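You operate a simulated robot arm through the tools that you are given. There is no shell and no other tool. Be economical: measure what you need, move in short steps, check, and stop when the job is done.

Carry out the task below with a simulated robot arm. There is one attempt and no reset: what you move stays moved.

Task
Crimp the red wire with the yellow dial at the size on its label.
Fine: stand it in the nest of the green press; one stroke of its lever, fingers out of the die; wire back in the wooden rack. Set down upright: what you pick out.

It is judged by the outcome, as a careful person would: the job done as asked, and still so three seconds after it is handed in. It fails if anything else is knocked over, pushed out of place, dropped, spilled or broken.

Robot
A 6-joint arm with a two-finger parallel gripper on a trunk, on a base that drives. Base frame: it is fixed to the floor where the robot stands at the start and does not move with it; the origin is under the middle of the robot, x ahead of it, y to its left, z up; the surface under the hand at the start is at about z = 0.9. Units: m, rad, N and s.
With the tool pointing down near the work surface it reaches from about 0.34 to 0.86 m from the robot's upright axis, wherever it stands. Its first joint turns from -2.007 to 2.007 rad. Places, roughly: green press lever [0.6, -0.4, 1.1]; nest of the green press [0.5, -0.3, 0.9]; yellow dial [0.5, -0.2, 0.9]. Payload 3.43 kg.
Tool frame: the origin (TCP) lies between the finger pads and is the grasp point; the fingertips stand 0.034 m ahead of it; z points along the fingers, y is the line along which they close. Largest opening 0.128 m; finger width 0.024, thickness 0.012; the body of the gripper, 0.048 by 0.13 m, starts 0.096 m behind the TCP.
Orientation is that of the tool frame in the base frame, as a unit quaternion [w, x, y, z]. With the fingers straight down and closing along the base's y, the tool's x points along the base's -x, its y along +y and its z along -z.

Tools
- The arm moves only by the tool drive_tool. Its argument "rows" is a list of rows, each an object (a shift or turn left out is 0, a gripper value left out holds the last) with "hand": the finger opening in m, from 0 to 0.128; "slide": the shift along the tool's x, y, z in m, a list of three; "turn": the turn, a rotation vector about the tool's x, y, z in rad, a list of three. In form: [{"hand": hand, "slide": [dx, dy, dz], "turn": [ax, ay, az]}, ...]. A call has 1 to 12 rows; each row shifts and turns the commanded pose from where the row before left it, along the tool's axes as they then stand. Rows are played at 5 a second. More than 0.05 m and 0.15 rad between two rows, or a gripper value outside its range, and nothing of the call is played. Where a pose cannot be reached the arm comes as near as it can. A force on the tool above 40 N (or 10 N above the force at the start of the call, whichever is more), or a blocked arm, ends the call early, and 0.2 s more pass. The fingers move at their own pace (about 0.108 m/s each) and stop on an object; they squeeze with about 31 N. The grip force told is the motor's: it shows also when the fingers shut on nothing. Time passes only in rows, and 0.2 s behind the last, so rows that do not move let the fingers close. The reply holds the time, the measured pose of the TCP, the force on the tool along the base axes, the opening and the grip force, in the units named above and with some noise, with the torque about the TCP (base axes, N m) and any sound that the robot's microphone picked up, and new pictures: "show" is both (left out), scene, wrist or none.
- Cameras (640 x 400 px; columns grow to the right, rows downward): "scene" is now at [-0.0254, 0.1348, 1.4788]; the picture's right is [-0.64, -0.77, 0.00], its down [-0.27, 0.23, -0.94] and it looks along [0.72, -0.60, -0.35] (base axes); focal length 295 px, centre (320, 200). "wrist" rides on the gripper at [0.076, -0.011, -0.16] in the tool frame; the picture's right is [0.15, 0.99, 0.00], its down [-0.88, 0.13, -0.46] and it looks along [-0.45, 0.07, 0.89] (tool axes); focal length 234 px, centre (320, 200). There is no depth. A picture from a camera that has moved, and an enlarged one, comes with that camera's place and axes in the base frame and with its lens.
- raise_lower(by): slides the trunk up (or, below 0, down) by that many m; the arm and the scene camera ride with it, the base frame stays. It gives what a move gives, with no picture.
- roll_base(legs): drives the robot by 1 to 6 legs, each [ahead, turn to the left] in m and rad, along the robot's own axes; the way and the turn of a leg run together, so that a leg with both is an arc; at most 1.5 m and 3.142 rad a leg. The arm and the cameras ride along, it lands a little off, and it stops where it bumps. It gives what a move gives, and a new picture of the scene camera.
- pan_tilt(pan, tilt): turns the head with the scene camera to pan (to the left, within 1.798 rad either way) and tilt (down, from -0.506 to 1.204), counted from straight ahead of the robot. It gives what a move gives, and a new picture of the scene camera.
- zoom(camera, box): a new picture of the part [left, top, right, bottom] of that camera's present view, enlarged. No time passes.
- finish_job(): hands the job in; it is judged then, once.

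Go step by step. Nothing tells you exact positions but the pictures and the camera data: compare them with the known pose of the tool, close in by small moves and look again before you grip or let go. The budget is 120 turns and 260 pictures, counting those below and the enlarged ones. Unless the task says otherwise, let go and move clear before handing in, and close with one line.

The tools are called after "Call:" by a JSON object that holds its "op" and its "data". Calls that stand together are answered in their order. drive_tool: Moves the arm, as the interface text tells. Its arguments: {"type":"object","properties":{"rows":{"type":"array"},"show":{"type":"string","enum":["both","scene","wrist","none"]}},"required":["rows"]} The other tools are called the same way: raise_lower (by) slides the trunk up or down; roll_base (legs) drives the base; pan_tilt (pan, tilt) turns the head that bears the scene camera; zoom (camera, box) takes an enlarged picture of a part of a camera's view; finish_job () hands the job in.

At the start:

```text
clock: 0.0
tool_pos: [0.473, -0.3163, 1.384]
tool_rot: [0.001, -0.001, 1.0, 0.001]
contact_force: [0.1, 0.2, -0.2]
ft_torque: [0.02, 0.01, 0.04]
width: 0.1281
gripper_force: 0.0
trunk travel left (down, up): [-0.725, 0.065]
robot x, y, heading: [0.0012, 0.0048, 0.001]
head pan, tilt: [-0.7, 0.358]
```

scene: 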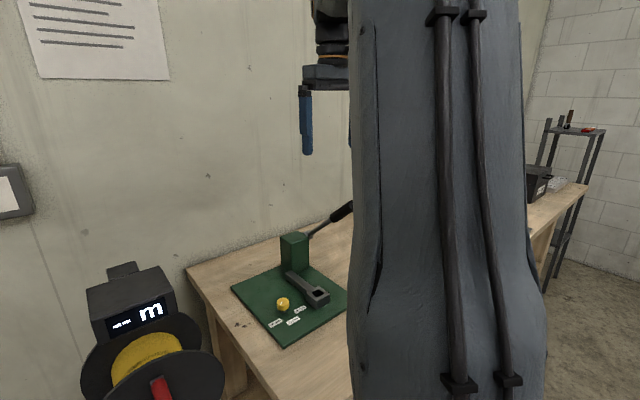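
wrist: 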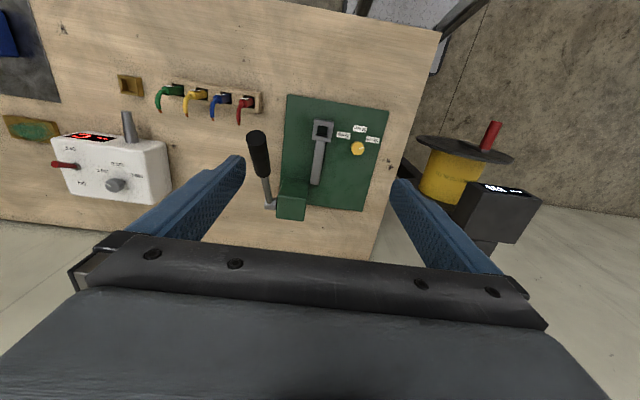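

The wrist view shows the green press with its dial and nest, a wooden rack with four coloured wires, and a white device to the left. I zoom in to read the details.

Call:
{"op": "zoom", "data": {"camera": "wrist", "box": [270, 80, 410, 230]}}

Call:
{"op": "zoom", "data": {"camera": "wrist", "box": [110, 60, 290, 170]}}

Call:
{"op": "zoom", "data": {"camera": "scene", "box": [220, 190, 360, 350]}}

```text
2.67 times, centred on (340, 155) of wrist
camera zoom: at [0.3951, -0.3274, 1.5431], right [-0.15, 0.99, 0.0], down [0.88, 0.13, 0.46], along [0.45, 0.07, -0.89], focal length 624 px, centre (267, 320)
```

zoom: 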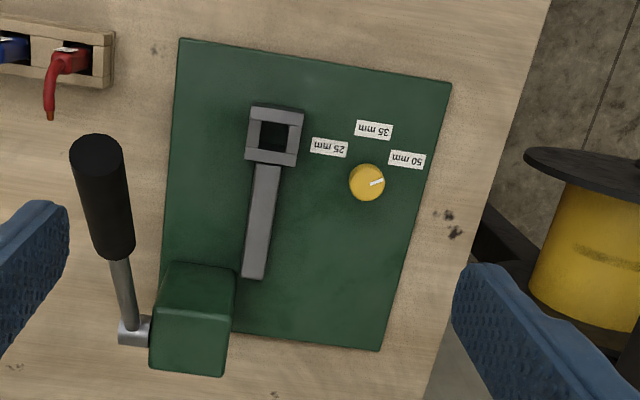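

```text
3.56 times, centred on (200, 115) of wrist
camera zoom: at [0.3951, -0.3274, 1.5431], right [-0.15, 0.99, 0.0], down [0.88, 0.13, 0.46], along [0.45, 0.07, -0.89], focal length 833 px, centre (747, 502)
```

zoom: 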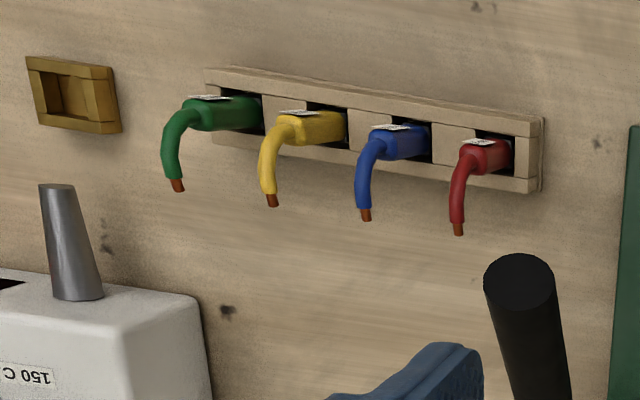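

```text
2.50 times, centred on (290, 270) of scene
camera zoom: at [-0.0254, 0.1348, 1.4788], right [-0.64, -0.77, 0.0], down [-0.27, 0.23, -0.94], along [0.72, -0.6, -0.35], focal length 738 px, centre (395, 25)
```

zoom: 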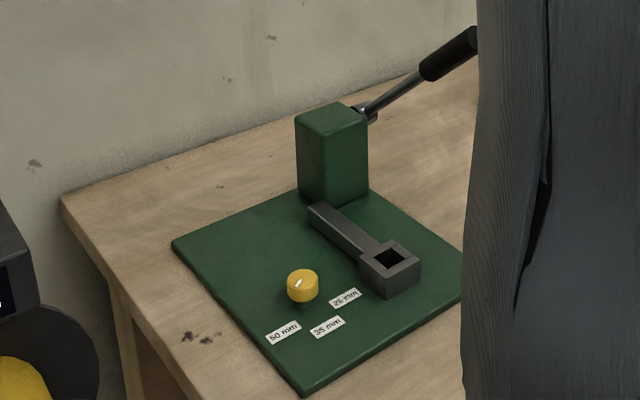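

The red wire seems to be around (0.47, -0.49), at the end of the rack. I'll bring the wrist camera closer to read its label.

Call:
{"op": "drive_tool", "data": {"rows": [{"hand": 0.06, "slide": [0.015, -0.03, 0.03]}, {"slide": [0.015, -0.03, 0.03]}, {"slide": [0.015, -0.03, 0.03]}, {"slide": [0.015, -0.03, 0.03]}, {"slide": [0.015, -0.03, 0.03]}, {"slide": [0.015, -0.03, 0.03]}]}}

```text
clock: 1.4
tool_pos: [0.3794, -0.497, 1.2033]
tool_rot: [0.001, -0.001, 1.0, 0.001]
contact_force: [0.3, 0.7, 0.8]
ft_torque: [-0.02, 0.0, -0.03]
width: 0.0601
gripper_force: 0.0
trunk travel left (down, up): [-0.725, 0.065]
robot x, y, heading: [-0.0001, -0.0013, 0.001]
head pan, tilt: [-0.7, 0.358]
camera scene: at [-0.0254, 0.1353, 1.4788], right [-0.64, -0.77, 0.0], down [-0.27, 0.23, -0.94], along [0.72, -0.6, -0.35], focal length 295 px, centre (320, 200)
camera wrist: at [0.3042, -0.5078, 1.3624], right [-0.15, 0.99, 0.0], down [0.88, 0.13, 0.46], along [0.45, 0.07, -0.89], focal length 234 px, centre (320, 200)
```

scene: 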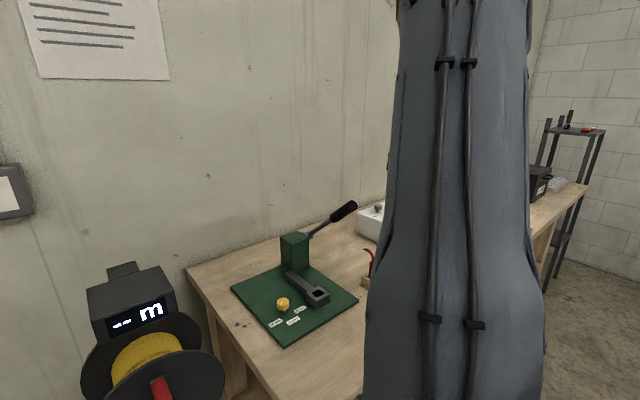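
wrist: 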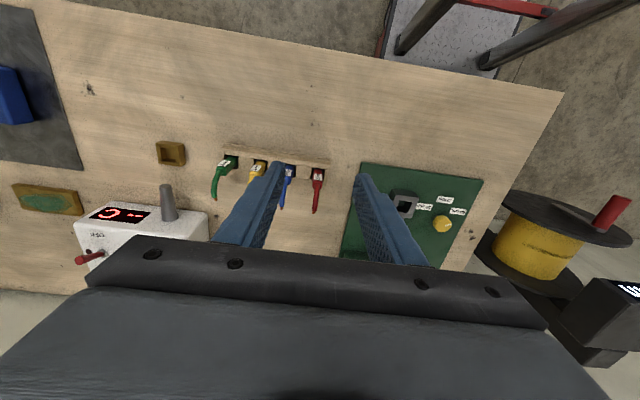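

Call:
{"op": "zoom", "data": {"camera": "wrist", "box": [300, 155, 340, 180]}}

Call:
{"op": "zoom", "data": {"camera": "wrist", "box": [200, 130, 360, 230]}}

Call:
{"op": "pan_tilt", "data": {"pan": -0.75, "tilt": 0.65}}

```text
16.00 times, centred on (320, 168) of wrist
camera zoom: at [0.3042, -0.5078, 1.3624], right [-0.15, 0.99, 0.0], down [0.88, 0.13, 0.46], along [0.45, 0.07, -0.89], focal length 3747 px, centre (320, 720)
```

zoom: 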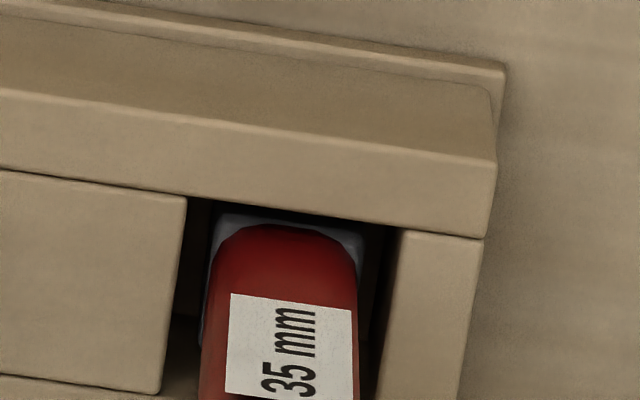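

```text
4.00 times, centred on (280, 180) of wrist
camera zoom: at [0.3042, -0.5078, 1.3624], right [-0.15, 0.99, 0.0], down [0.88, 0.13, 0.46], along [0.45, 0.07, -0.89], focal length 937 px, centre (480, 280)
```

zoom: 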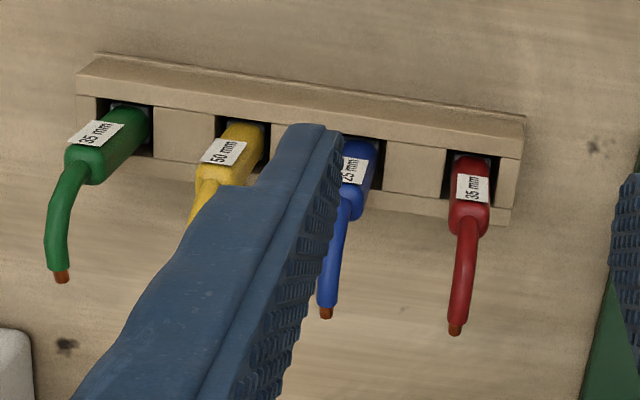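

```text
clock: 2.2
tool_pos: [0.38, -0.4972, 1.204]
tool_rot: [0.0, -0.001, 1.0, 0.0]
contact_force: [-0.2, 0.1, -1.1]
ft_torque: [-0.03, 0.01, 0.0]
width: 0.06
gripper_force: 0.0
trunk travel left (down, up): [-0.725, 0.065]
robot x, y, heading: [-0.0015, 0.0001, 0.0]
head pan, tilt: [-0.75, 0.649]
camera scene: at [-0.0331, 0.1355, 1.4525], right [-0.68, -0.73, 0.0], down [-0.44, 0.41, -0.8], along [0.58, -0.54, -0.6], focal length 295 px, centre (320, 200)
```

scene: 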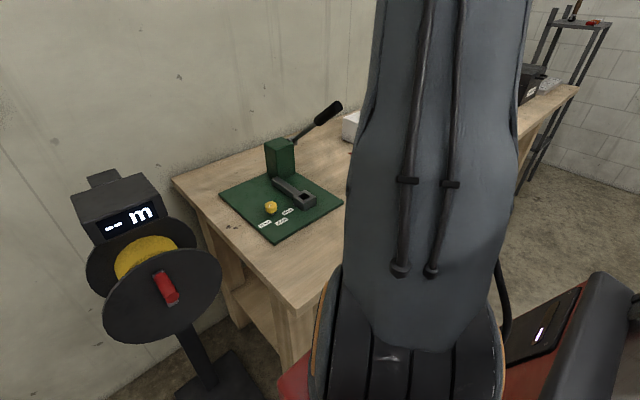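

The red wire's label reads 35 mm. Next I go over the yellow dial to see its pointer and marks.

Call:
{"op": "drive_tool", "data": {"rows": [{"slide": [-0.015, 0.042, 0]}, {"slide": [-0.015, 0.042, 0]}, {"slide": [-0.015, 0.042, 0]}, {"slide": [-0.015, 0.042, 0]}, {"slide": [-0.015, 0.042, 0]}, {"slide": [-0.015, 0.042, 0]}, {"slide": [-0.015, 0.042, 0]}, {"slide": [0, 0, 0.035]}, {"slide": [0, 0, 0.035]}, {"slide": [0, 0, 0.03]}]}}

Call:
{"op": "zoom", "data": {"camera": "wrist", "box": [240, 130, 400, 230]}}

```text
clock: 4.4
tool_pos: [0.486, -0.2013, 1.1034]
tool_rot: [0.0, -0.001, 1.0, -0.001]
contact_force: [-0.4, -0.4, 0.8]
ft_torque: [-0.03, 0.0, 0.02]
width: 0.06
gripper_force: 0.0
trunk travel left (down, up): [-0.725, 0.065]
robot x, y, heading: [0.0003, -0.0033, -0.004]
head pan, tilt: [-0.75, 0.649]
camera scene: at [-0.0333, 0.1357, 1.4524], right [-0.68, -0.73, 0.0], down [-0.44, 0.41, -0.8], along [0.58, -0.54, -0.6], focal length 295 px, centre (320, 200)
camera wrist: at [0.4098, -0.2122, 1.2636], right [-0.15, 0.99, 0.0], down [0.88, 0.13, 0.46], along [0.45, 0.07, -0.89], focal length 234 px, centre (320, 200)
```

scene: 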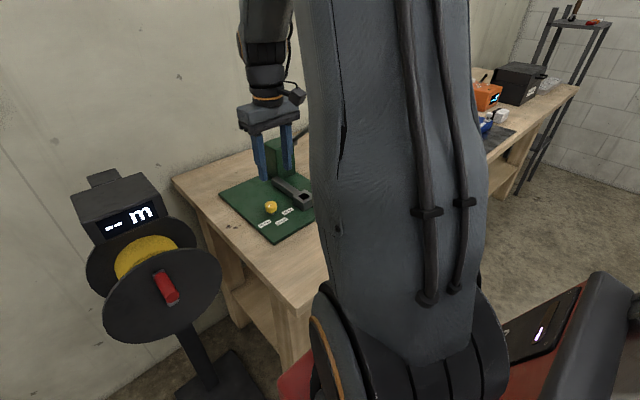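
wrist: 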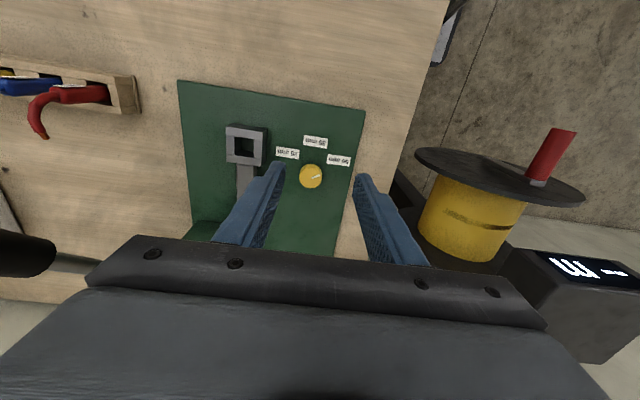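

```text
4.00 times, centred on (320, 180) of wrist
camera zoom: at [0.4098, -0.2122, 1.2636], right [-0.15, 0.99, 0.0], down [0.88, 0.13, 0.46], along [0.45, 0.07, -0.89], focal length 937 px, centre (320, 280)
```

zoom: 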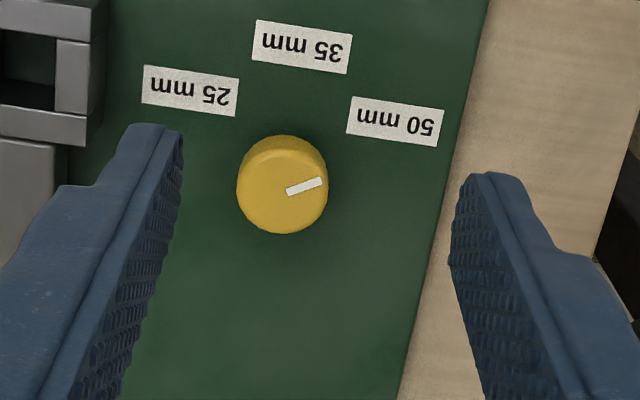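

The dial's pointer is now at about 50 mm; the dial is at about (0.544, -0.205), and the 35 mm mark lies straight toward -x. I descend over the dial part way and check.

Call:
{"op": "drive_tool", "data": {"rows": [{"slide": [-0.03, -0.002, 0.02]}, {"slide": [-0.028, -0.002, 0.03]}, {"slide": [0, 0, 0.04]}, {}]}}

Call:
{"op": "zoom", "data": {"camera": "wrist", "box": [240, 130, 400, 230]}}

Call:
{"op": "zoom", "data": {"camera": "scene", "box": [220, 150, 348, 230]}}

```text
clock: 5.4
tool_pos: [0.543, -0.2044, 1.0146]
tool_rot: [0.001, -0.001, 1.0, 0.0]
contact_force: [0.2, 1.1, -0.7]
ft_torque: [0.01, -0.01, 0.03]
width: 0.06
gripper_force: 0.1
trunk travel left (down, up): [-0.725, 0.065]
robot x, y, heading: [-0.0008, 0.0013, 0.001]
head pan, tilt: [-0.75, 0.649]
camera scene: at [-0.033, 0.1355, 1.4525], right [-0.68, -0.73, 0.0], down [-0.44, 0.41, -0.8], along [0.58, -0.54, -0.6], focal length 295 px, centre (320, 200)
camera wrist: at [0.4682, -0.2152, 1.1736], right [-0.15, 0.99, 0.0], down [0.88, 0.13, 0.46], along [0.45, 0.07, -0.89], focal length 234 px, centre (320, 200)
```

scene: 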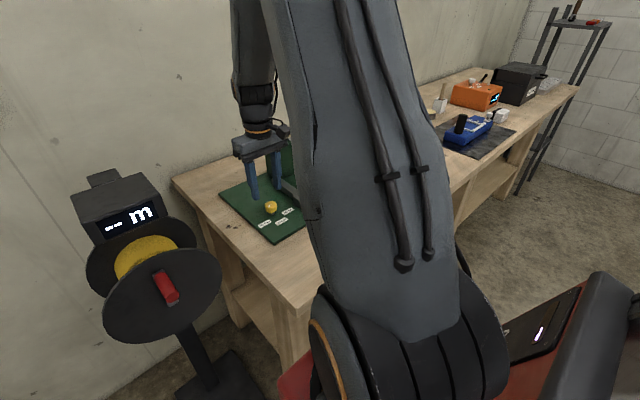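
wrist: 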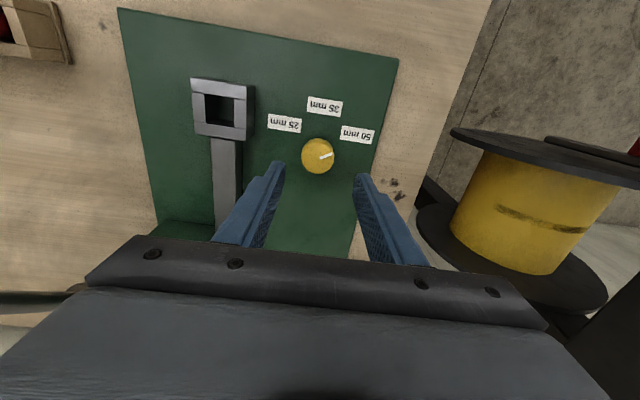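

```text
4.00 times, centred on (320, 180) of wrist
camera zoom: at [0.4682, -0.2152, 1.1736], right [-0.15, 0.99, 0.0], down [0.88, 0.13, 0.46], along [0.45, 0.07, -0.89], focal length 937 px, centre (320, 280)
```

zoom: 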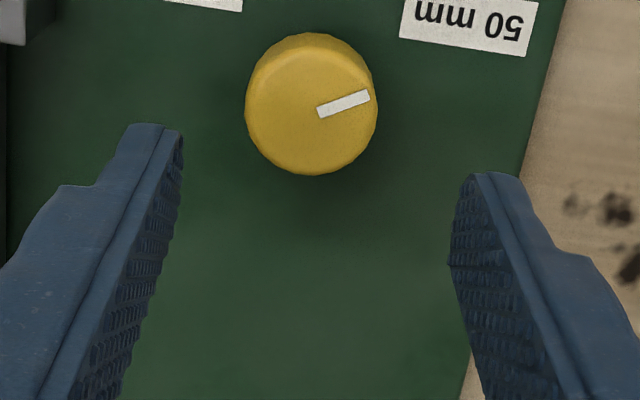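

```text
5.00 times, centred on (284, 190) of scene
camera zoom: at [-0.033, 0.1355, 1.4525], right [-0.68, -0.73, 0.0], down [-0.44, 0.41, -0.8], along [0.58, -0.54, -0.6], focal length 1477 px, centre (500, 250)
```

zoom: 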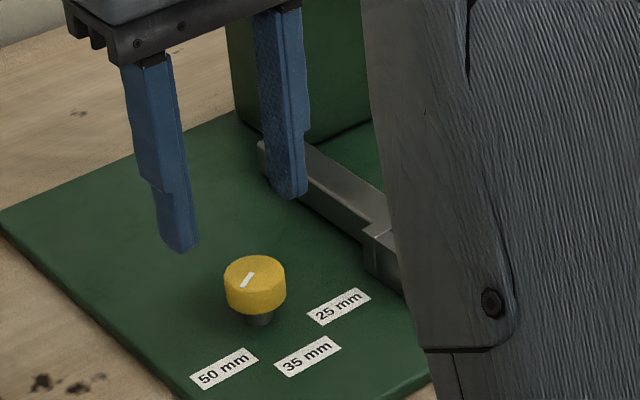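

The dial knob is centred at about (0.536, -0.207), top z ≈ 0.945, on a short shaft. I descend and close on it.

Call:
{"op": "drive_tool", "data": {"rows": [{"slide": [0.007, -0.0025, 0.02]}, {"slide": [0, 0, 0.03]}, {"slide": [0, 0, 0.017]}, {"hand": 0.02}, {}, {}]}}

Call:
{"op": "zoom", "data": {"camera": "wrist", "box": [240, 100, 400, 200]}}

```text
clock: 6.8
tool_pos: [0.5375, -0.2077, 0.9458]
tool_rot: [-0.001, -0.001, 1.0, -0.001]
contact_force: [2.4, 21.2, -8.4]
ft_torque: [0.55, -0.75, 0.01]
width: 0.0331
gripper_force: 45.4
trunk travel left (down, up): [-0.725, 0.065]
robot x, y, heading: [-0.0049, 0.0022, -0.001]
head pan, tilt: [-0.75, 0.649]
camera scene: at [-0.0329, 0.1366, 1.4523], right [-0.68, -0.73, 0.0], down [-0.44, 0.41, -0.8], along [0.58, -0.54, -0.6], focal length 295 px, centre (320, 200)
camera wrist: at [0.4619, -0.2186, 1.106], right [-0.15, 0.99, 0.0], down [0.88, 0.13, 0.45], along [0.45, 0.07, -0.89], focal length 234 px, centre (320, 200)
```

scene: 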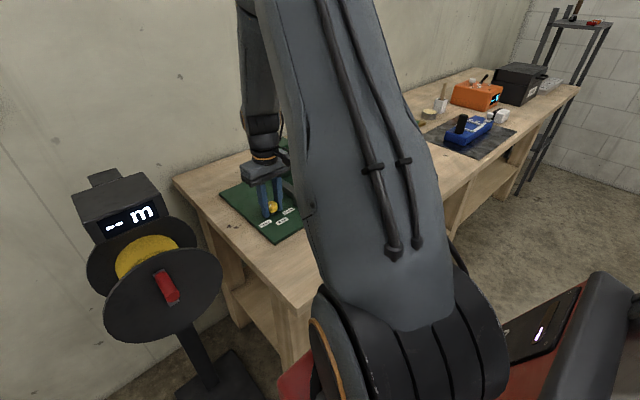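
wrist: 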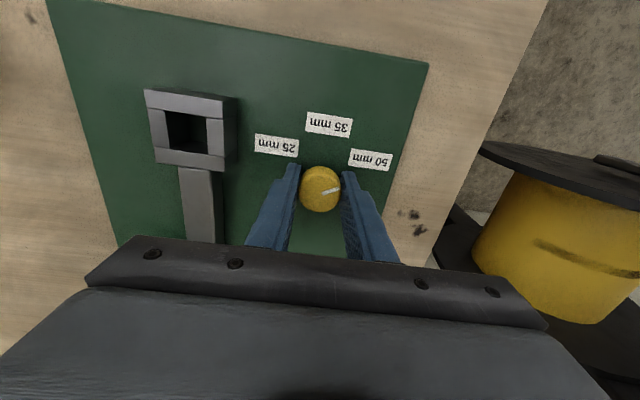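

```text
4.00 times, centred on (320, 150) of wrist
camera zoom: at [0.4619, -0.2186, 1.106], right [-0.15, 0.99, 0.0], down [0.88, 0.13, 0.45], along [0.45, 0.07, -0.89], focal length 937 px, centre (320, 400)
```

zoom: 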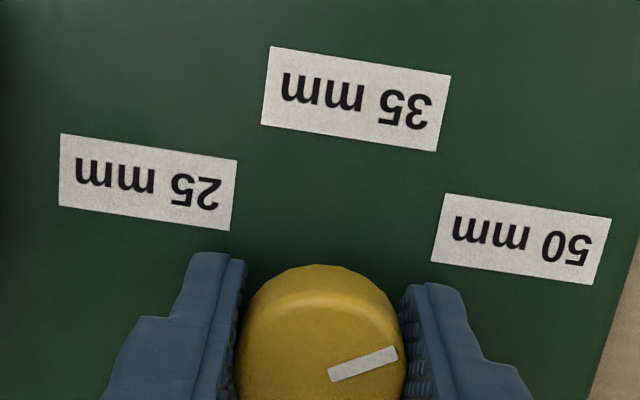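

The dial is held with a sideways force, so I ease the hand +y a bit, then turn it counter-clockwise by about 1.1 rad.

Call:
{"op": "drive_tool", "data": {"rows": [{"slide": [0, 0.0015, 0]}, {"turn": [0, 0, -0.1375]}, {"turn": [0, 0, -0.1375]}, {"turn": [0, 0, -0.1375]}, {"turn": [0, 0, -0.1375]}, {"turn": [0, 0, -0.1375]}, {"turn": [0, 0, -0.1375]}, {"turn": [0, 0, -0.1375]}, {"turn": [0, 0, -0.1375]}, {}]}}

Call:
{"op": "zoom", "data": {"camera": "wrist", "box": [220, 90, 420, 215]}}

```text
clock: 9.0
tool_pos: [0.537, -0.2088, 0.9472]
tool_rot: [0.0, -0.524, 0.852, -0.001]
contact_force: [8.1, -4.9, -14.5]
ft_torque: [-0.04, -0.15, -0.06]
width: 0.0336
gripper_force: 44.7
trunk travel left (down, up): [-0.725, 0.065]
robot x, y, heading: [0.0009, 0.0025, -0.002]
head pan, tilt: [-0.75, 0.649]
camera scene: at [-0.0322, 0.1352, 1.4525], right [-0.68, -0.73, 0.0], down [-0.44, 0.41, -0.8], along [0.58, -0.54, -0.61], focal length 295 px, centre (320, 200)
camera wrist: at [0.5136, -0.2804, 1.106], right [-0.95, 0.32, 0.0], down [0.28, 0.84, 0.46], along [0.14, 0.43, -0.89], focal length 234 px, centre (320, 200)
```

scene: 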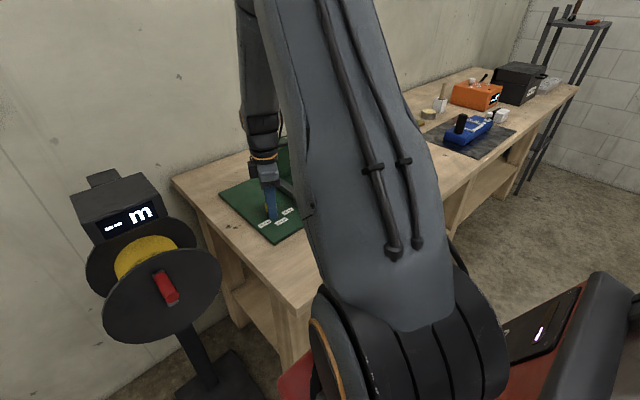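
wrist: 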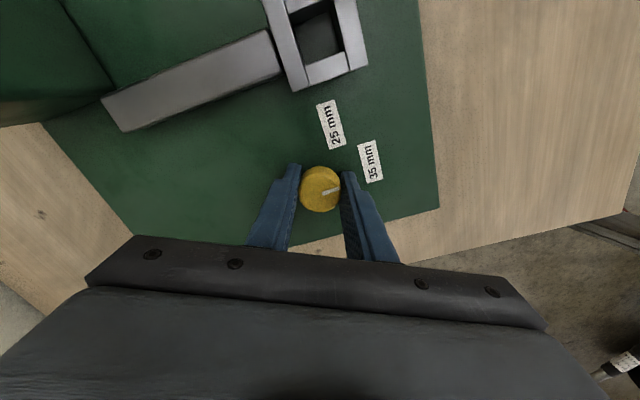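

```text
3.20 times, centred on (320, 152) of wrist
camera zoom: at [0.5136, -0.2804, 1.106], right [-0.95, 0.32, 0.0], down [0.28, 0.84, 0.46], along [0.14, 0.43, -0.89], focal length 749 px, centre (320, 352)
```

zoom: 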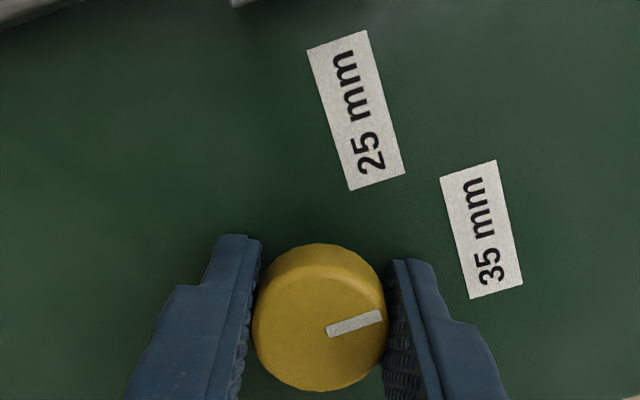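

The dial turned with the hand. I release, rise and check the pointer.

Call:
{"op": "drive_tool", "data": {"rows": [{"hand": 0.06}, {"slide": [0, 0, -0.01]}, {"slide": [0, 0, -0.04]}, {"slide": [0, 0, -0.05]}, {"slide": [0.02, 0, -0.03]}]}}

Call:
{"op": "zoom", "data": {"camera": "wrist", "box": [240, 100, 400, 200]}}

Call:
{"op": "zoom", "data": {"camera": "scene", "box": [220, 150, 348, 230]}}

```text
clock: 10.2
tool_pos: [0.527, -0.2258, 1.0758]
tool_rot: [0.0, -0.523, 0.852, -0.001]
contact_force: [0.3, -0.4, -0.7]
ft_torque: [0.01, 0.06, -0.06]
width: 0.06
gripper_force: 0.0
trunk travel left (down, up): [-0.725, 0.065]
robot x, y, heading: [0.0029, 0.0018, -0.001]
head pan, tilt: [-0.75, 0.649]
camera scene: at [-0.0327, 0.1358, 1.4524], right [-0.68, -0.73, 0.0], down [-0.44, 0.41, -0.8], along [0.58, -0.54, -0.6], focal length 295 px, centre (320, 200)
camera wrist: at [0.5036, -0.2977, 1.2355], right [-0.95, 0.32, 0.0], down [0.28, 0.84, 0.46], along [0.14, 0.43, -0.89], focal length 234 px, centre (320, 200)
```

scene: 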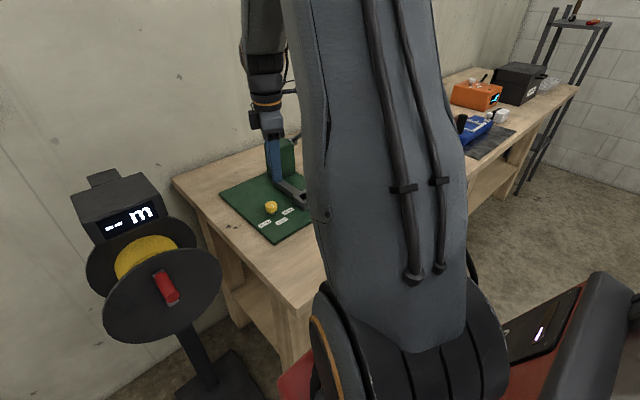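
wrist: 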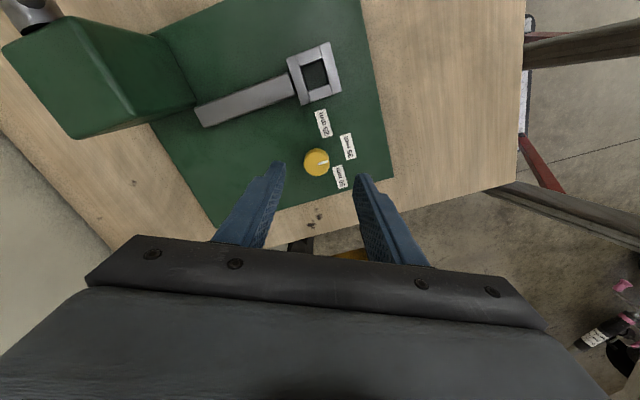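

```text
4.00 times, centred on (320, 150) of wrist
camera zoom: at [0.5036, -0.2977, 1.2355], right [-0.95, 0.32, 0.0], down [0.28, 0.84, 0.46], along [0.14, 0.43, -0.89], focal length 937 px, centre (320, 400)
```

zoom: 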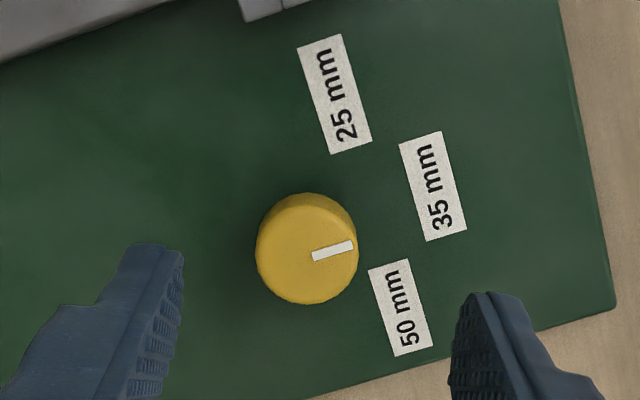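

```text
5.00 times, centred on (284, 190) of scene
camera zoom: at [-0.0327, 0.1358, 1.4524], right [-0.68, -0.73, 0.0], down [-0.44, 0.41, -0.8], along [0.58, -0.54, -0.6], focal length 1477 px, centre (500, 250)
```

zoom: 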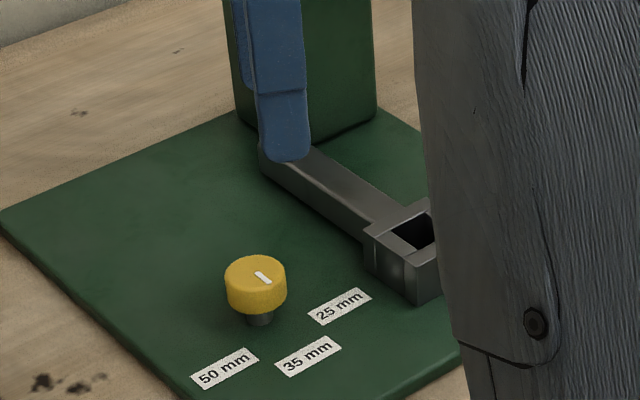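

The pointer is now on 35 mm. Next I swing the arm left to open the scene camera's view of the rack.

Call:
{"op": "drive_tool", "data": {"rows": [{"slide": [0, 0, -0.05], "turn": [0, 0, 0.1375]}, {"slide": [0, 0, -0.05], "turn": [0, 0, 0.1375]}, {"slide": [0, 0, -0.02], "turn": [0, 0, 0.1375]}, {"turn": [0, 0, 0.1375]}, {"turn": [0, 0, 0.1375]}, {"turn": [0, 0, 0.1375]}, {"turn": [0, 0, 0.1375]}, {"turn": [0, 0, 0.1375]}, {"slide": [0.02, 0.045, 0]}, {"slide": [0.02, 0.045, 0]}, {"slide": [0.02, 0.045, 0]}, {"slide": [0.02, 0.045, 0]}], "show": "none"}}

Call:
{"op": "drive_tool", "data": {"rows": [{"slide": [0.02, 0.045, 0]}, {"slide": [0.02, 0.045, 0]}, {"slide": [0.02, 0.045, 0]}, {"slide": [0.02, 0.045, 0]}], "show": "none"}}

Call:
{"op": "pan_tilt", "data": {"pan": -0.8, "tilt": 0.65}}

```text
clock: 12.8
tool_pos: [0.4487, -0.0439, 1.197]
tool_rot: [0.0, -0.001, 1.0, 0.0]
contact_force: [0.6, 0.2, -0.8]
ft_torque: [-0.01, 0.01, 0.03]
width: 0.0599
gripper_force: 0.1
trunk travel left (down, up): [-0.725, 0.065]
robot x, y, heading: [0.001, 0.0005, 0.004]
head pan, tilt: [-0.75, 0.649]
```

```text
clock: 13.8
tool_pos: [0.3657, 0.133, 1.1967]
tool_rot: [0.0, -0.001, 1.0, 0.0]
contact_force: [0.8, -0.8, 1.1]
ft_torque: [0.04, 0.03, -0.03]
width: 0.0602
gripper_force: 0.0
trunk travel left (down, up): [-0.725, 0.065]
robot x, y, heading: [-0.0002, -0.0016, -0.004]
head pan, tilt: [-0.75, 0.649]
```

```text
clock: 14.4
tool_pos: [0.3661, 0.1334, 1.1965]
tool_rot: [0.0, -0.001, 1.0, 0.0]
contact_force: [0.3, 0.5, 0.0]
ft_torque: [-0.02, 0.01, 0.01]
width: 0.0599
gripper_force: 0.0
trunk travel left (down, up): [-0.725, 0.065]
robot x, y, heading: [0.0021, 0.0003, -0.003]
head pan, tilt: [-0.799, 0.649]
camera scene: at [-0.0361, 0.1328, 1.4524], right [-0.72, -0.7, 0.0], down [-0.42, 0.43, -0.8], along [0.56, -0.57, -0.6], focal length 295 px, centre (320, 200)
```

scene: 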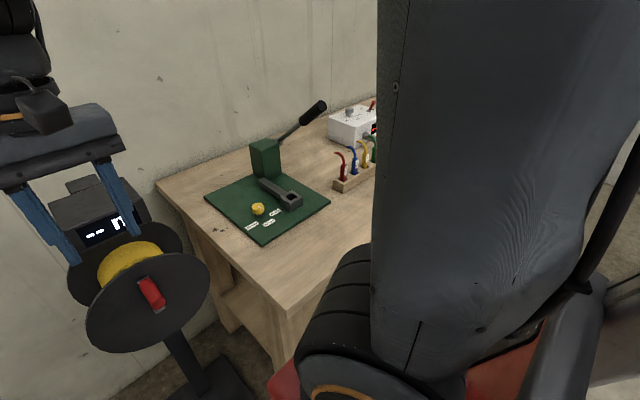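

Call:
{"op": "zoom", "data": {"camera": "scene", "box": [312, 135, 392, 200]}}

Call:
{"op": "zoom", "data": {"camera": "scene", "box": [230, 90, 358, 220]}}

```text
6.15 times, centred on (352, 168) of scene
camera zoom: at [-0.0361, 0.1328, 1.4524], right [-0.72, -0.7, 0.0], down [-0.42, 0.43, -0.8], along [0.56, -0.57, -0.6], focal length 1818 px, centre (123, 400)
```

zoom: 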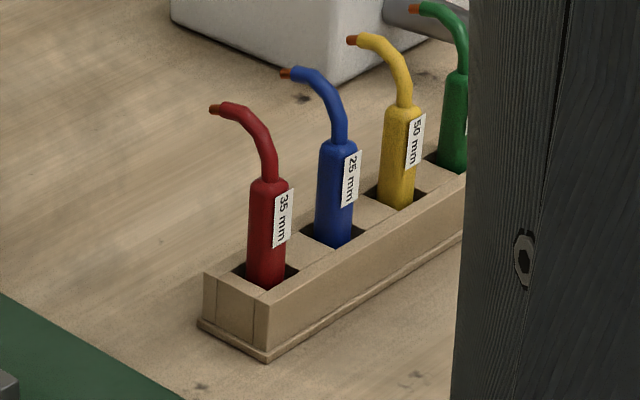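

```text
3.08 times, centred on (294, 155) of scene
camera zoom: at [-0.0361, 0.1328, 1.4524], right [-0.72, -0.7, 0.0], down [-0.42, 0.43, -0.8], along [0.56, -0.57, -0.6], focal length 909 px, centre (400, 338)
```

zoom: 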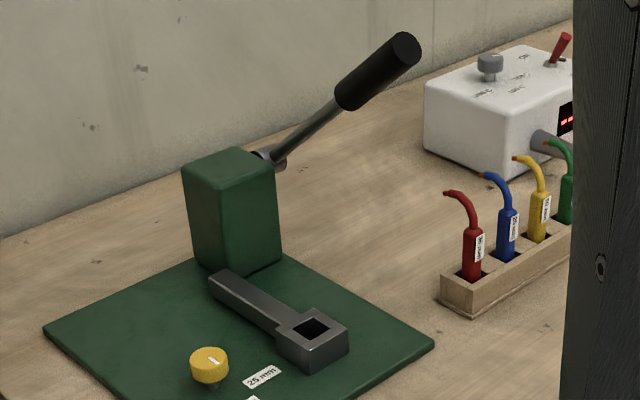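

Red wire stands upright at about (0.46, -0.487), sleeve from the rack top (~0.935) to ~0.995; the nest is at about (0.508, -0.302). I go back over the rack, passing behind the lever handle (its end is at about (0.48, -0.405, 1.19)).

Call:
{"op": "drive_tool", "data": {"rows": [{"hand": 0.045, "slide": [0, -0.05, 0]}, {"slide": [0, -0.05, 0]}, {"slide": [0, -0.05, 0]}, {"slide": [0, -0.05, 0]}, {"slide": [0, -0.05, 0]}, {"slide": [0, -0.05, 0]}, {"slide": [0, -0.05, 0]}, {"slide": [0, -0.05, 0]}, {"slide": [0, -0.05, 0]}, {"slide": [0, -0.05, 0]}, {"slide": [0, -0.05, 0]}, {"slide": [0, -0.05, 0]}], "show": "none"}}

Call:
{"op": "drive_tool", "data": {"rows": [{"slide": [0, -0.02, 0.04]}, {"slide": [-0.02, 0, 0.04]}, {}], "show": "wrist"}}

Call:
{"op": "zoom", "data": {"camera": "wrist", "box": [240, 100, 400, 200]}}

```text
clock: 17.0
tool_pos: [0.369, -0.4674, 1.1973]
tool_rot: [0.0, -0.001, 1.0, 0.001]
contact_force: [-0.7, 0.4, 0.2]
ft_torque: [-0.11, 0.02, -0.01]
width: 0.0452
gripper_force: 0.1
trunk travel left (down, up): [-0.725, 0.065]
robot x, y, heading: [-0.0028, -0.0016, -0.001]
head pan, tilt: [-0.799, 0.649]
```

```text
clock: 17.8
tool_pos: [0.3889, -0.4834, 1.1162]
tool_rot: [0.001, -0.001, 1.0, 0.0]
contact_force: [-0.3, -0.2, -0.7]
ft_torque: [0.0, 0.0, 0.02]
width: 0.0453
gripper_force: 0.2
trunk travel left (down, up): [-0.725, 0.065]
robot x, y, heading: [-0.0015, 0.0016, -0.002]
head pan, tilt: [-0.799, 0.649]
camera wrist: at [0.3119, -0.4947, 1.2765], right [-0.15, 0.99, 0.0], down [0.88, 0.13, 0.46], along [0.45, 0.07, -0.89], focal length 234 px, centre (320, 200)
```

wrist: 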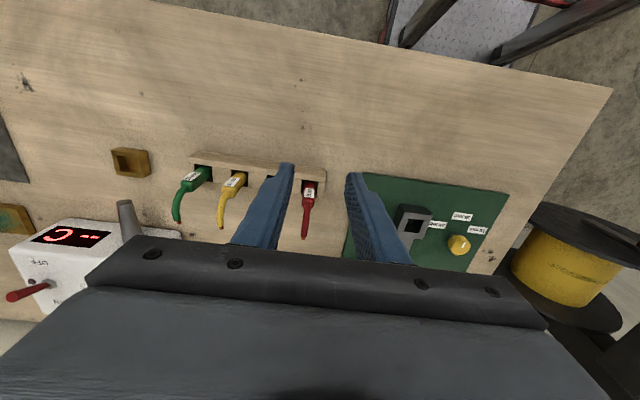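

```text
4.00 times, centred on (320, 150) of wrist
camera zoom: at [0.3119, -0.4947, 1.2765], right [-0.15, 0.99, 0.0], down [0.88, 0.13, 0.46], along [0.45, 0.07, -0.89], focal length 937 px, centre (320, 400)
```

zoom: 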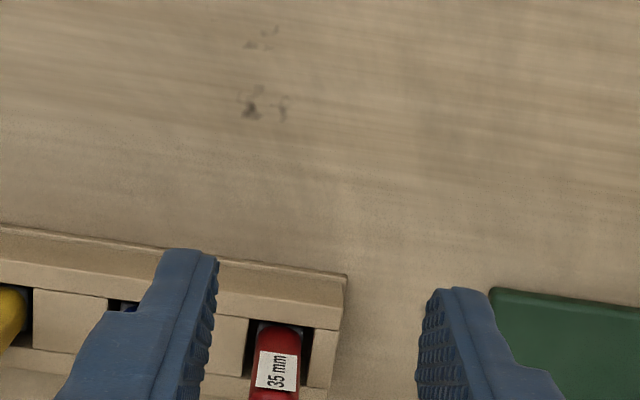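

I position straight above the red wire and look again before lowering.

Call:
{"op": "drive_tool", "data": {"rows": [{"slide": [-0.036, -0.002, 0]}, {"slide": [-0.034, -0.002, 0.0]}, {}]}}

Call:
{"op": "zoom", "data": {"camera": "wrist", "box": [240, 100, 400, 200]}}

```text
clock: 18.6
tool_pos: [0.4576, -0.4885, 1.1163]
tool_rot: [-0.001, -0.001, 1.0, 0.0]
contact_force: [0.7, 0.0, -0.3]
ft_torque: [-0.01, -0.03, 0.0]
width: 0.0451
gripper_force: 0.2
trunk travel left (down, up): [-0.725, 0.065]
robot x, y, heading: [0.0019, 0.0018, 0.002]
head pan, tilt: [-0.799, 0.649]
camera scene: at [-0.036, 0.1325, 1.4525], right [-0.72, -0.7, 0.0], down [-0.42, 0.43, -0.8], along [0.56, -0.57, -0.6], focal length 295 px, centre (320, 200)
camera wrist: at [0.3815, -0.4999, 1.2751], right [-0.15, 0.99, 0.0], down [0.88, 0.13, 0.46], along [0.45, 0.07, -0.89], focal length 234 px, centre (320, 200)
```

scene: 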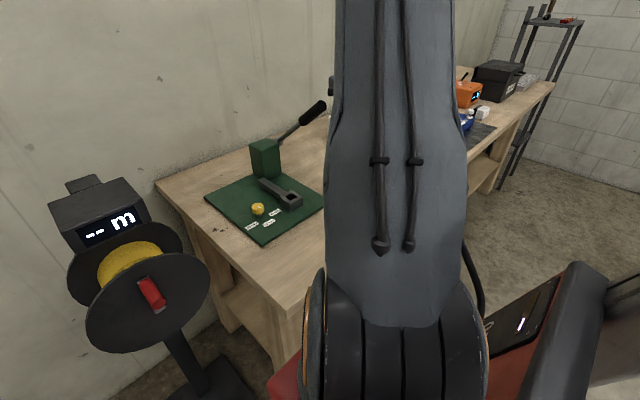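
wrist: 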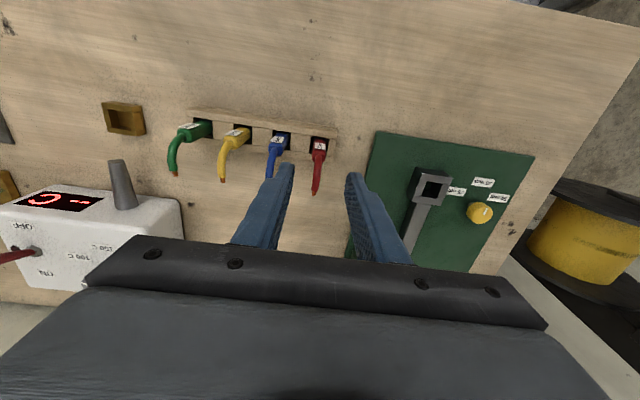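

```text
4.00 times, centred on (320, 150) of wrist
camera zoom: at [0.3815, -0.4999, 1.2751], right [-0.15, 0.99, 0.0], down [0.88, 0.13, 0.46], along [0.45, 0.07, -0.89], focal length 937 px, centre (320, 400)
```

zoom: 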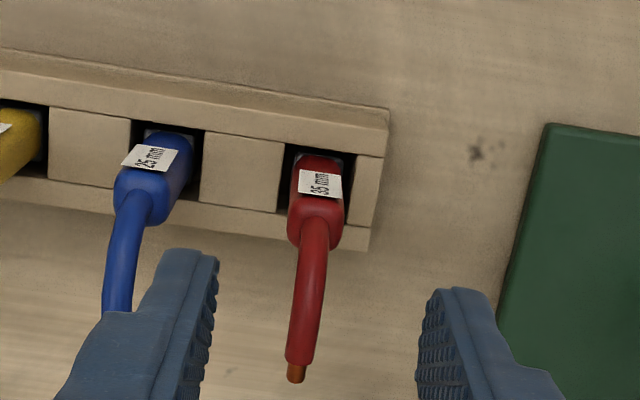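

The wrist body would pass very close to the lever handle if vertical, so I tilt the hand back about 30° (fingers still closing along y), which moves the body away from the lever.

Call:
{"op": "drive_tool", "data": {"rows": [{"turn": [0, -0.131, 0]}, {"turn": [0, -0.131, 0]}, {"turn": [0, -0.131, 0]}, {"turn": [0, -0.131, 0]}, {}]}}

Call:
{"op": "zoom", "data": {"camera": "wrist", "box": [240, 100, 400, 200]}}

```text
clock: 19.8
tool_pos: [0.4581, -0.4896, 1.1169]
tool_rot: [0.259, -0.001, 0.966, 0.001]
contact_force: [0.9, 0.3, 0.6]
ft_torque: [-0.02, -0.02, 0.0]
width: 0.045
gripper_force: 0.2
trunk travel left (down, up): [-0.725, 0.065]
robot x, y, heading: [-0.0, 0.0011, -0.002]
head pan, tilt: [-0.799, 0.649]
camera scene: at [-0.036, 0.1325, 1.4525], right [-0.72, -0.7, 0.0], down [-0.42, 0.43, -0.8], along [0.56, -0.57, -0.6], focal length 295 px, centre (320, 200)
camera wrist: at [0.3124, -0.5003, 1.2163], right [-0.13, 0.99, -0.07], down [0.53, 0.13, 0.84], along [0.84, 0.07, -0.54], focal length 234 px, centre (320, 200)
```

scene: 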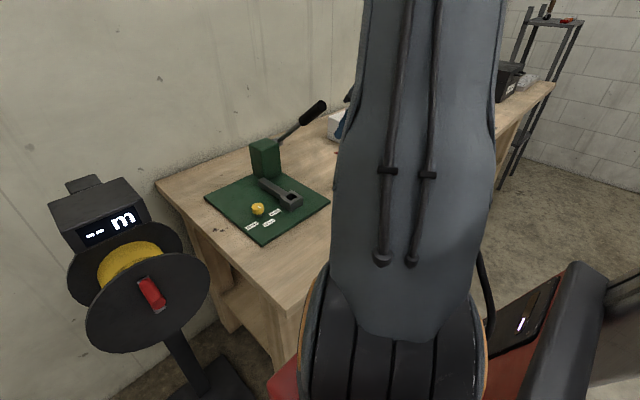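
wrist: 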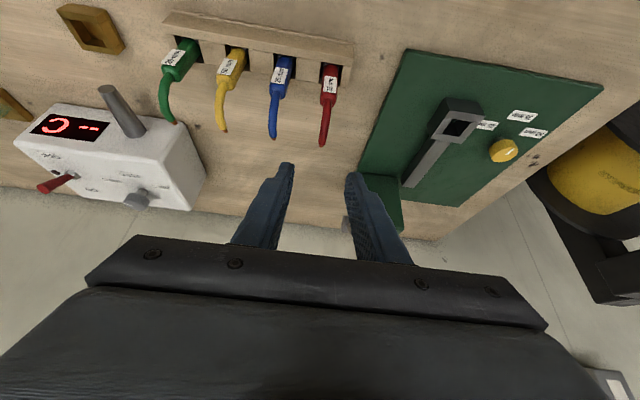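

```text
4.00 times, centred on (320, 150) of wrist
camera zoom: at [0.3124, -0.5003, 1.2163], right [-0.13, 0.99, -0.07], down [0.53, 0.13, 0.84], along [0.84, 0.07, -0.54], focal length 937 px, centre (320, 400)
```

zoom: 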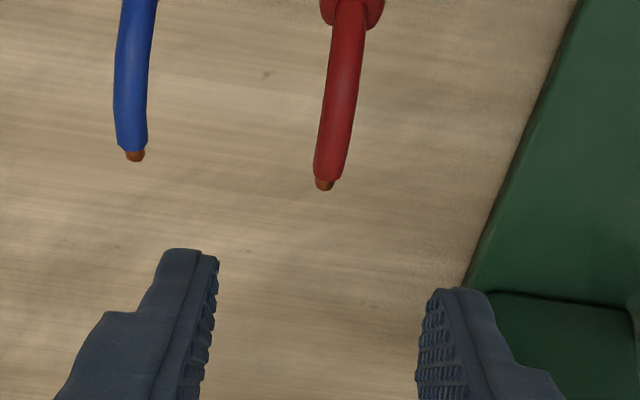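

Tilted clear of the lever. Descending towards the sleeve in two stages.

Call:
{"op": "drive_tool", "data": {"rows": [{"slide": [0.014, 0.0015, 0.032]}, {"slide": [0.0175, 0, 0.0303]}, {"slide": [0.0175, 0, 0.0303]}, {}], "show": "wrist"}}

Call:
{"op": "zoom", "data": {"camera": "wrist", "box": [240, 100, 400, 200]}}

```text
clock: 20.8
tool_pos: [0.4625, -0.4876, 1.0127]
tool_rot: [0.261, -0.001, 0.965, 0.0]
contact_force: [0.0, 0.1, -0.6]
ft_torque: [0.0, -0.01, 0.0]
width: 0.0453
gripper_force: 0.1
trunk travel left (down, up): [-0.725, 0.065]
robot x, y, heading: [-0.0001, -0.001, -0.004]
head pan, tilt: [-0.799, 0.649]
camera wrist: at [0.317, -0.4982, 1.1119], right [-0.13, 0.99, -0.07], down [0.53, 0.13, 0.84], along [0.84, 0.07, -0.54], focal length 234 px, centre (320, 200)
```

wrist: 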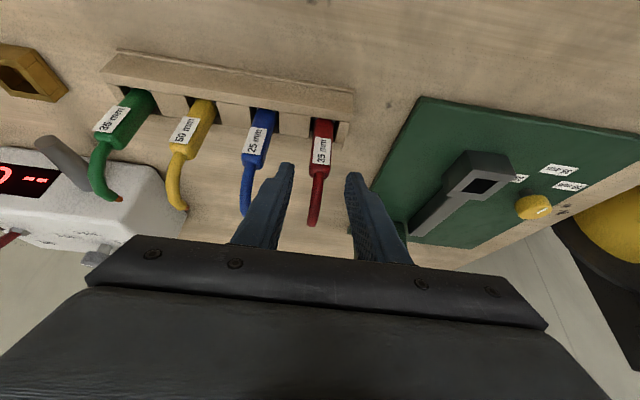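

```text
4.00 times, centred on (320, 150) of wrist
camera zoom: at [0.317, -0.4982, 1.1119], right [-0.13, 0.99, -0.07], down [0.53, 0.13, 0.84], along [0.84, 0.07, -0.54], focal length 937 px, centre (320, 400)
```

zoom: 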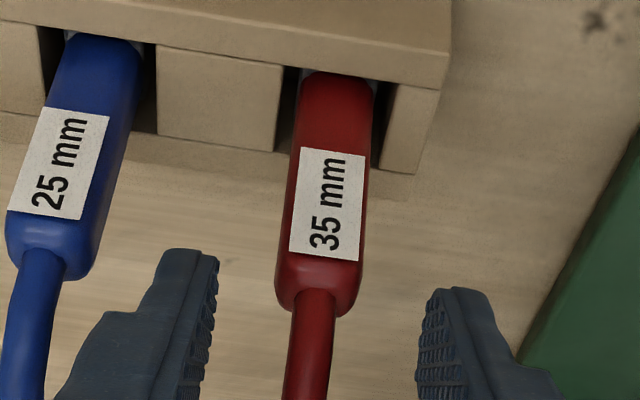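

Aligned; I lower the last 3 cm and close on the sleeve.

Call:
{"op": "drive_tool", "data": {"rows": [{"slide": [0.0145, -0.001, 0.025]}, {}, {"hand": 0.005}, {}, {}], "show": "wrist"}}

Call:
{"op": "zoom", "data": {"camera": "wrist", "box": [240, 100, 400, 200]}}

```text
clock: 22.0
tool_pos: [0.4621, -0.4887, 0.9822]
tool_rot: [0.259, -0.001, 0.966, 0.0]
contact_force: [-0.2, 0.6, -0.6]
ft_torque: [0.02, -0.02, 0.02]
width: 0.0172
gripper_force: 31.3
trunk travel left (down, up): [-0.725, 0.065]
robot x, y, heading: [0.0019, 0.001, -0.002]
head pan, tilt: [-0.799, 0.649]
camera wrist: at [0.3164, -0.4994, 1.0827], right [-0.13, 0.99, -0.07], down [0.53, 0.13, 0.84], along [0.84, 0.07, -0.54], focal length 234 px, centre (320, 200)
```

wrist: 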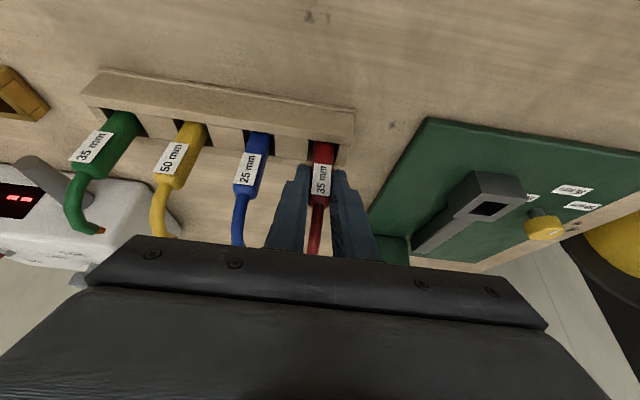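

```text
4.00 times, centred on (320, 150) of wrist
camera zoom: at [0.3164, -0.4994, 1.0827], right [-0.13, 0.99, -0.07], down [0.53, 0.13, 0.84], along [0.84, 0.07, -0.54], focal length 937 px, centre (320, 400)
```

zoom: 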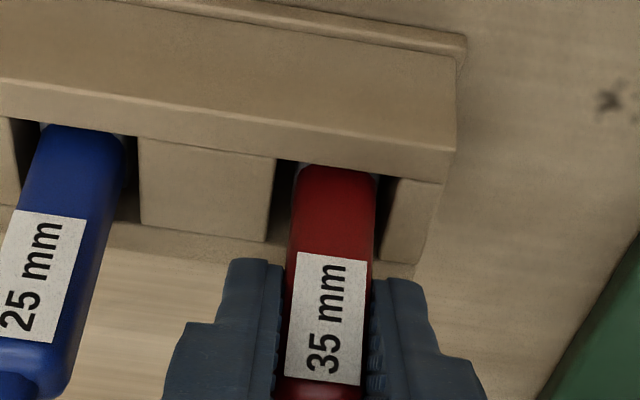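

The wire is gripped (17 mm). I lift straight up and check.

Call:
{"op": "drive_tool", "data": {"rows": [{"slide": [-0.01, 0, -0.0173]}, {"slide": [-0.01, 0, -0.0173]}, {"slide": [-0.0125, 0, -0.0217]}, {"slide": [-0.0125, 0, -0.0217]}, {}], "show": "wrist"}}

Call:
{"op": "zoom", "data": {"camera": "wrist", "box": [240, 100, 400, 200]}}

```text
clock: 23.2
tool_pos: [0.4618, -0.4881, 1.0726]
tool_rot: [0.26, -0.001, 0.966, 0.0]
contact_force: [-0.1, 0.2, -0.8]
ft_torque: [-0.01, -0.04, 0.0]
width: 0.0171
gripper_force: 30.8
trunk travel left (down, up): [-0.725, 0.065]
robot x, y, heading: [-0.0022, -0.0036, -0.005]
head pan, tilt: [-0.799, 0.649]
camera wrist: at [0.3159, -0.4993, 1.1734], right [-0.13, 0.99, -0.07], down [0.53, 0.13, 0.84], along [0.84, 0.07, -0.54], focal length 234 px, centre (320, 200)
```

wrist: 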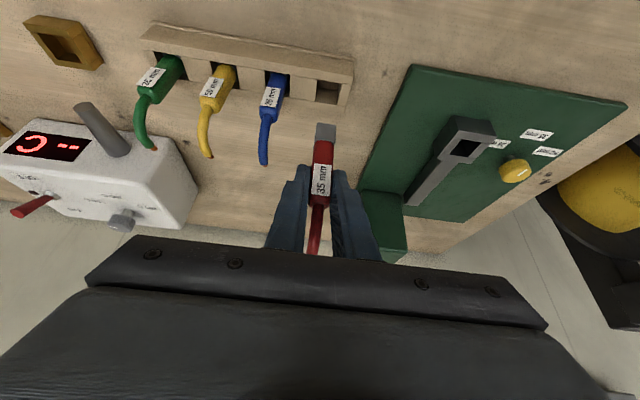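

```text
4.00 times, centred on (320, 150) of wrist
camera zoom: at [0.3159, -0.4993, 1.1734], right [-0.13, 0.99, -0.07], down [0.53, 0.13, 0.84], along [0.84, 0.07, -0.54], focal length 937 px, centre (320, 400)
```

zoom: 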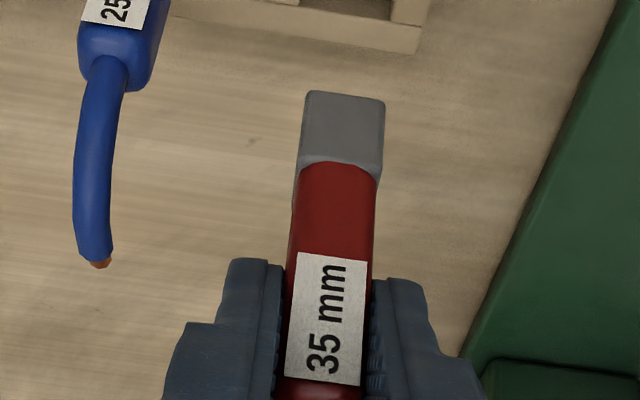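

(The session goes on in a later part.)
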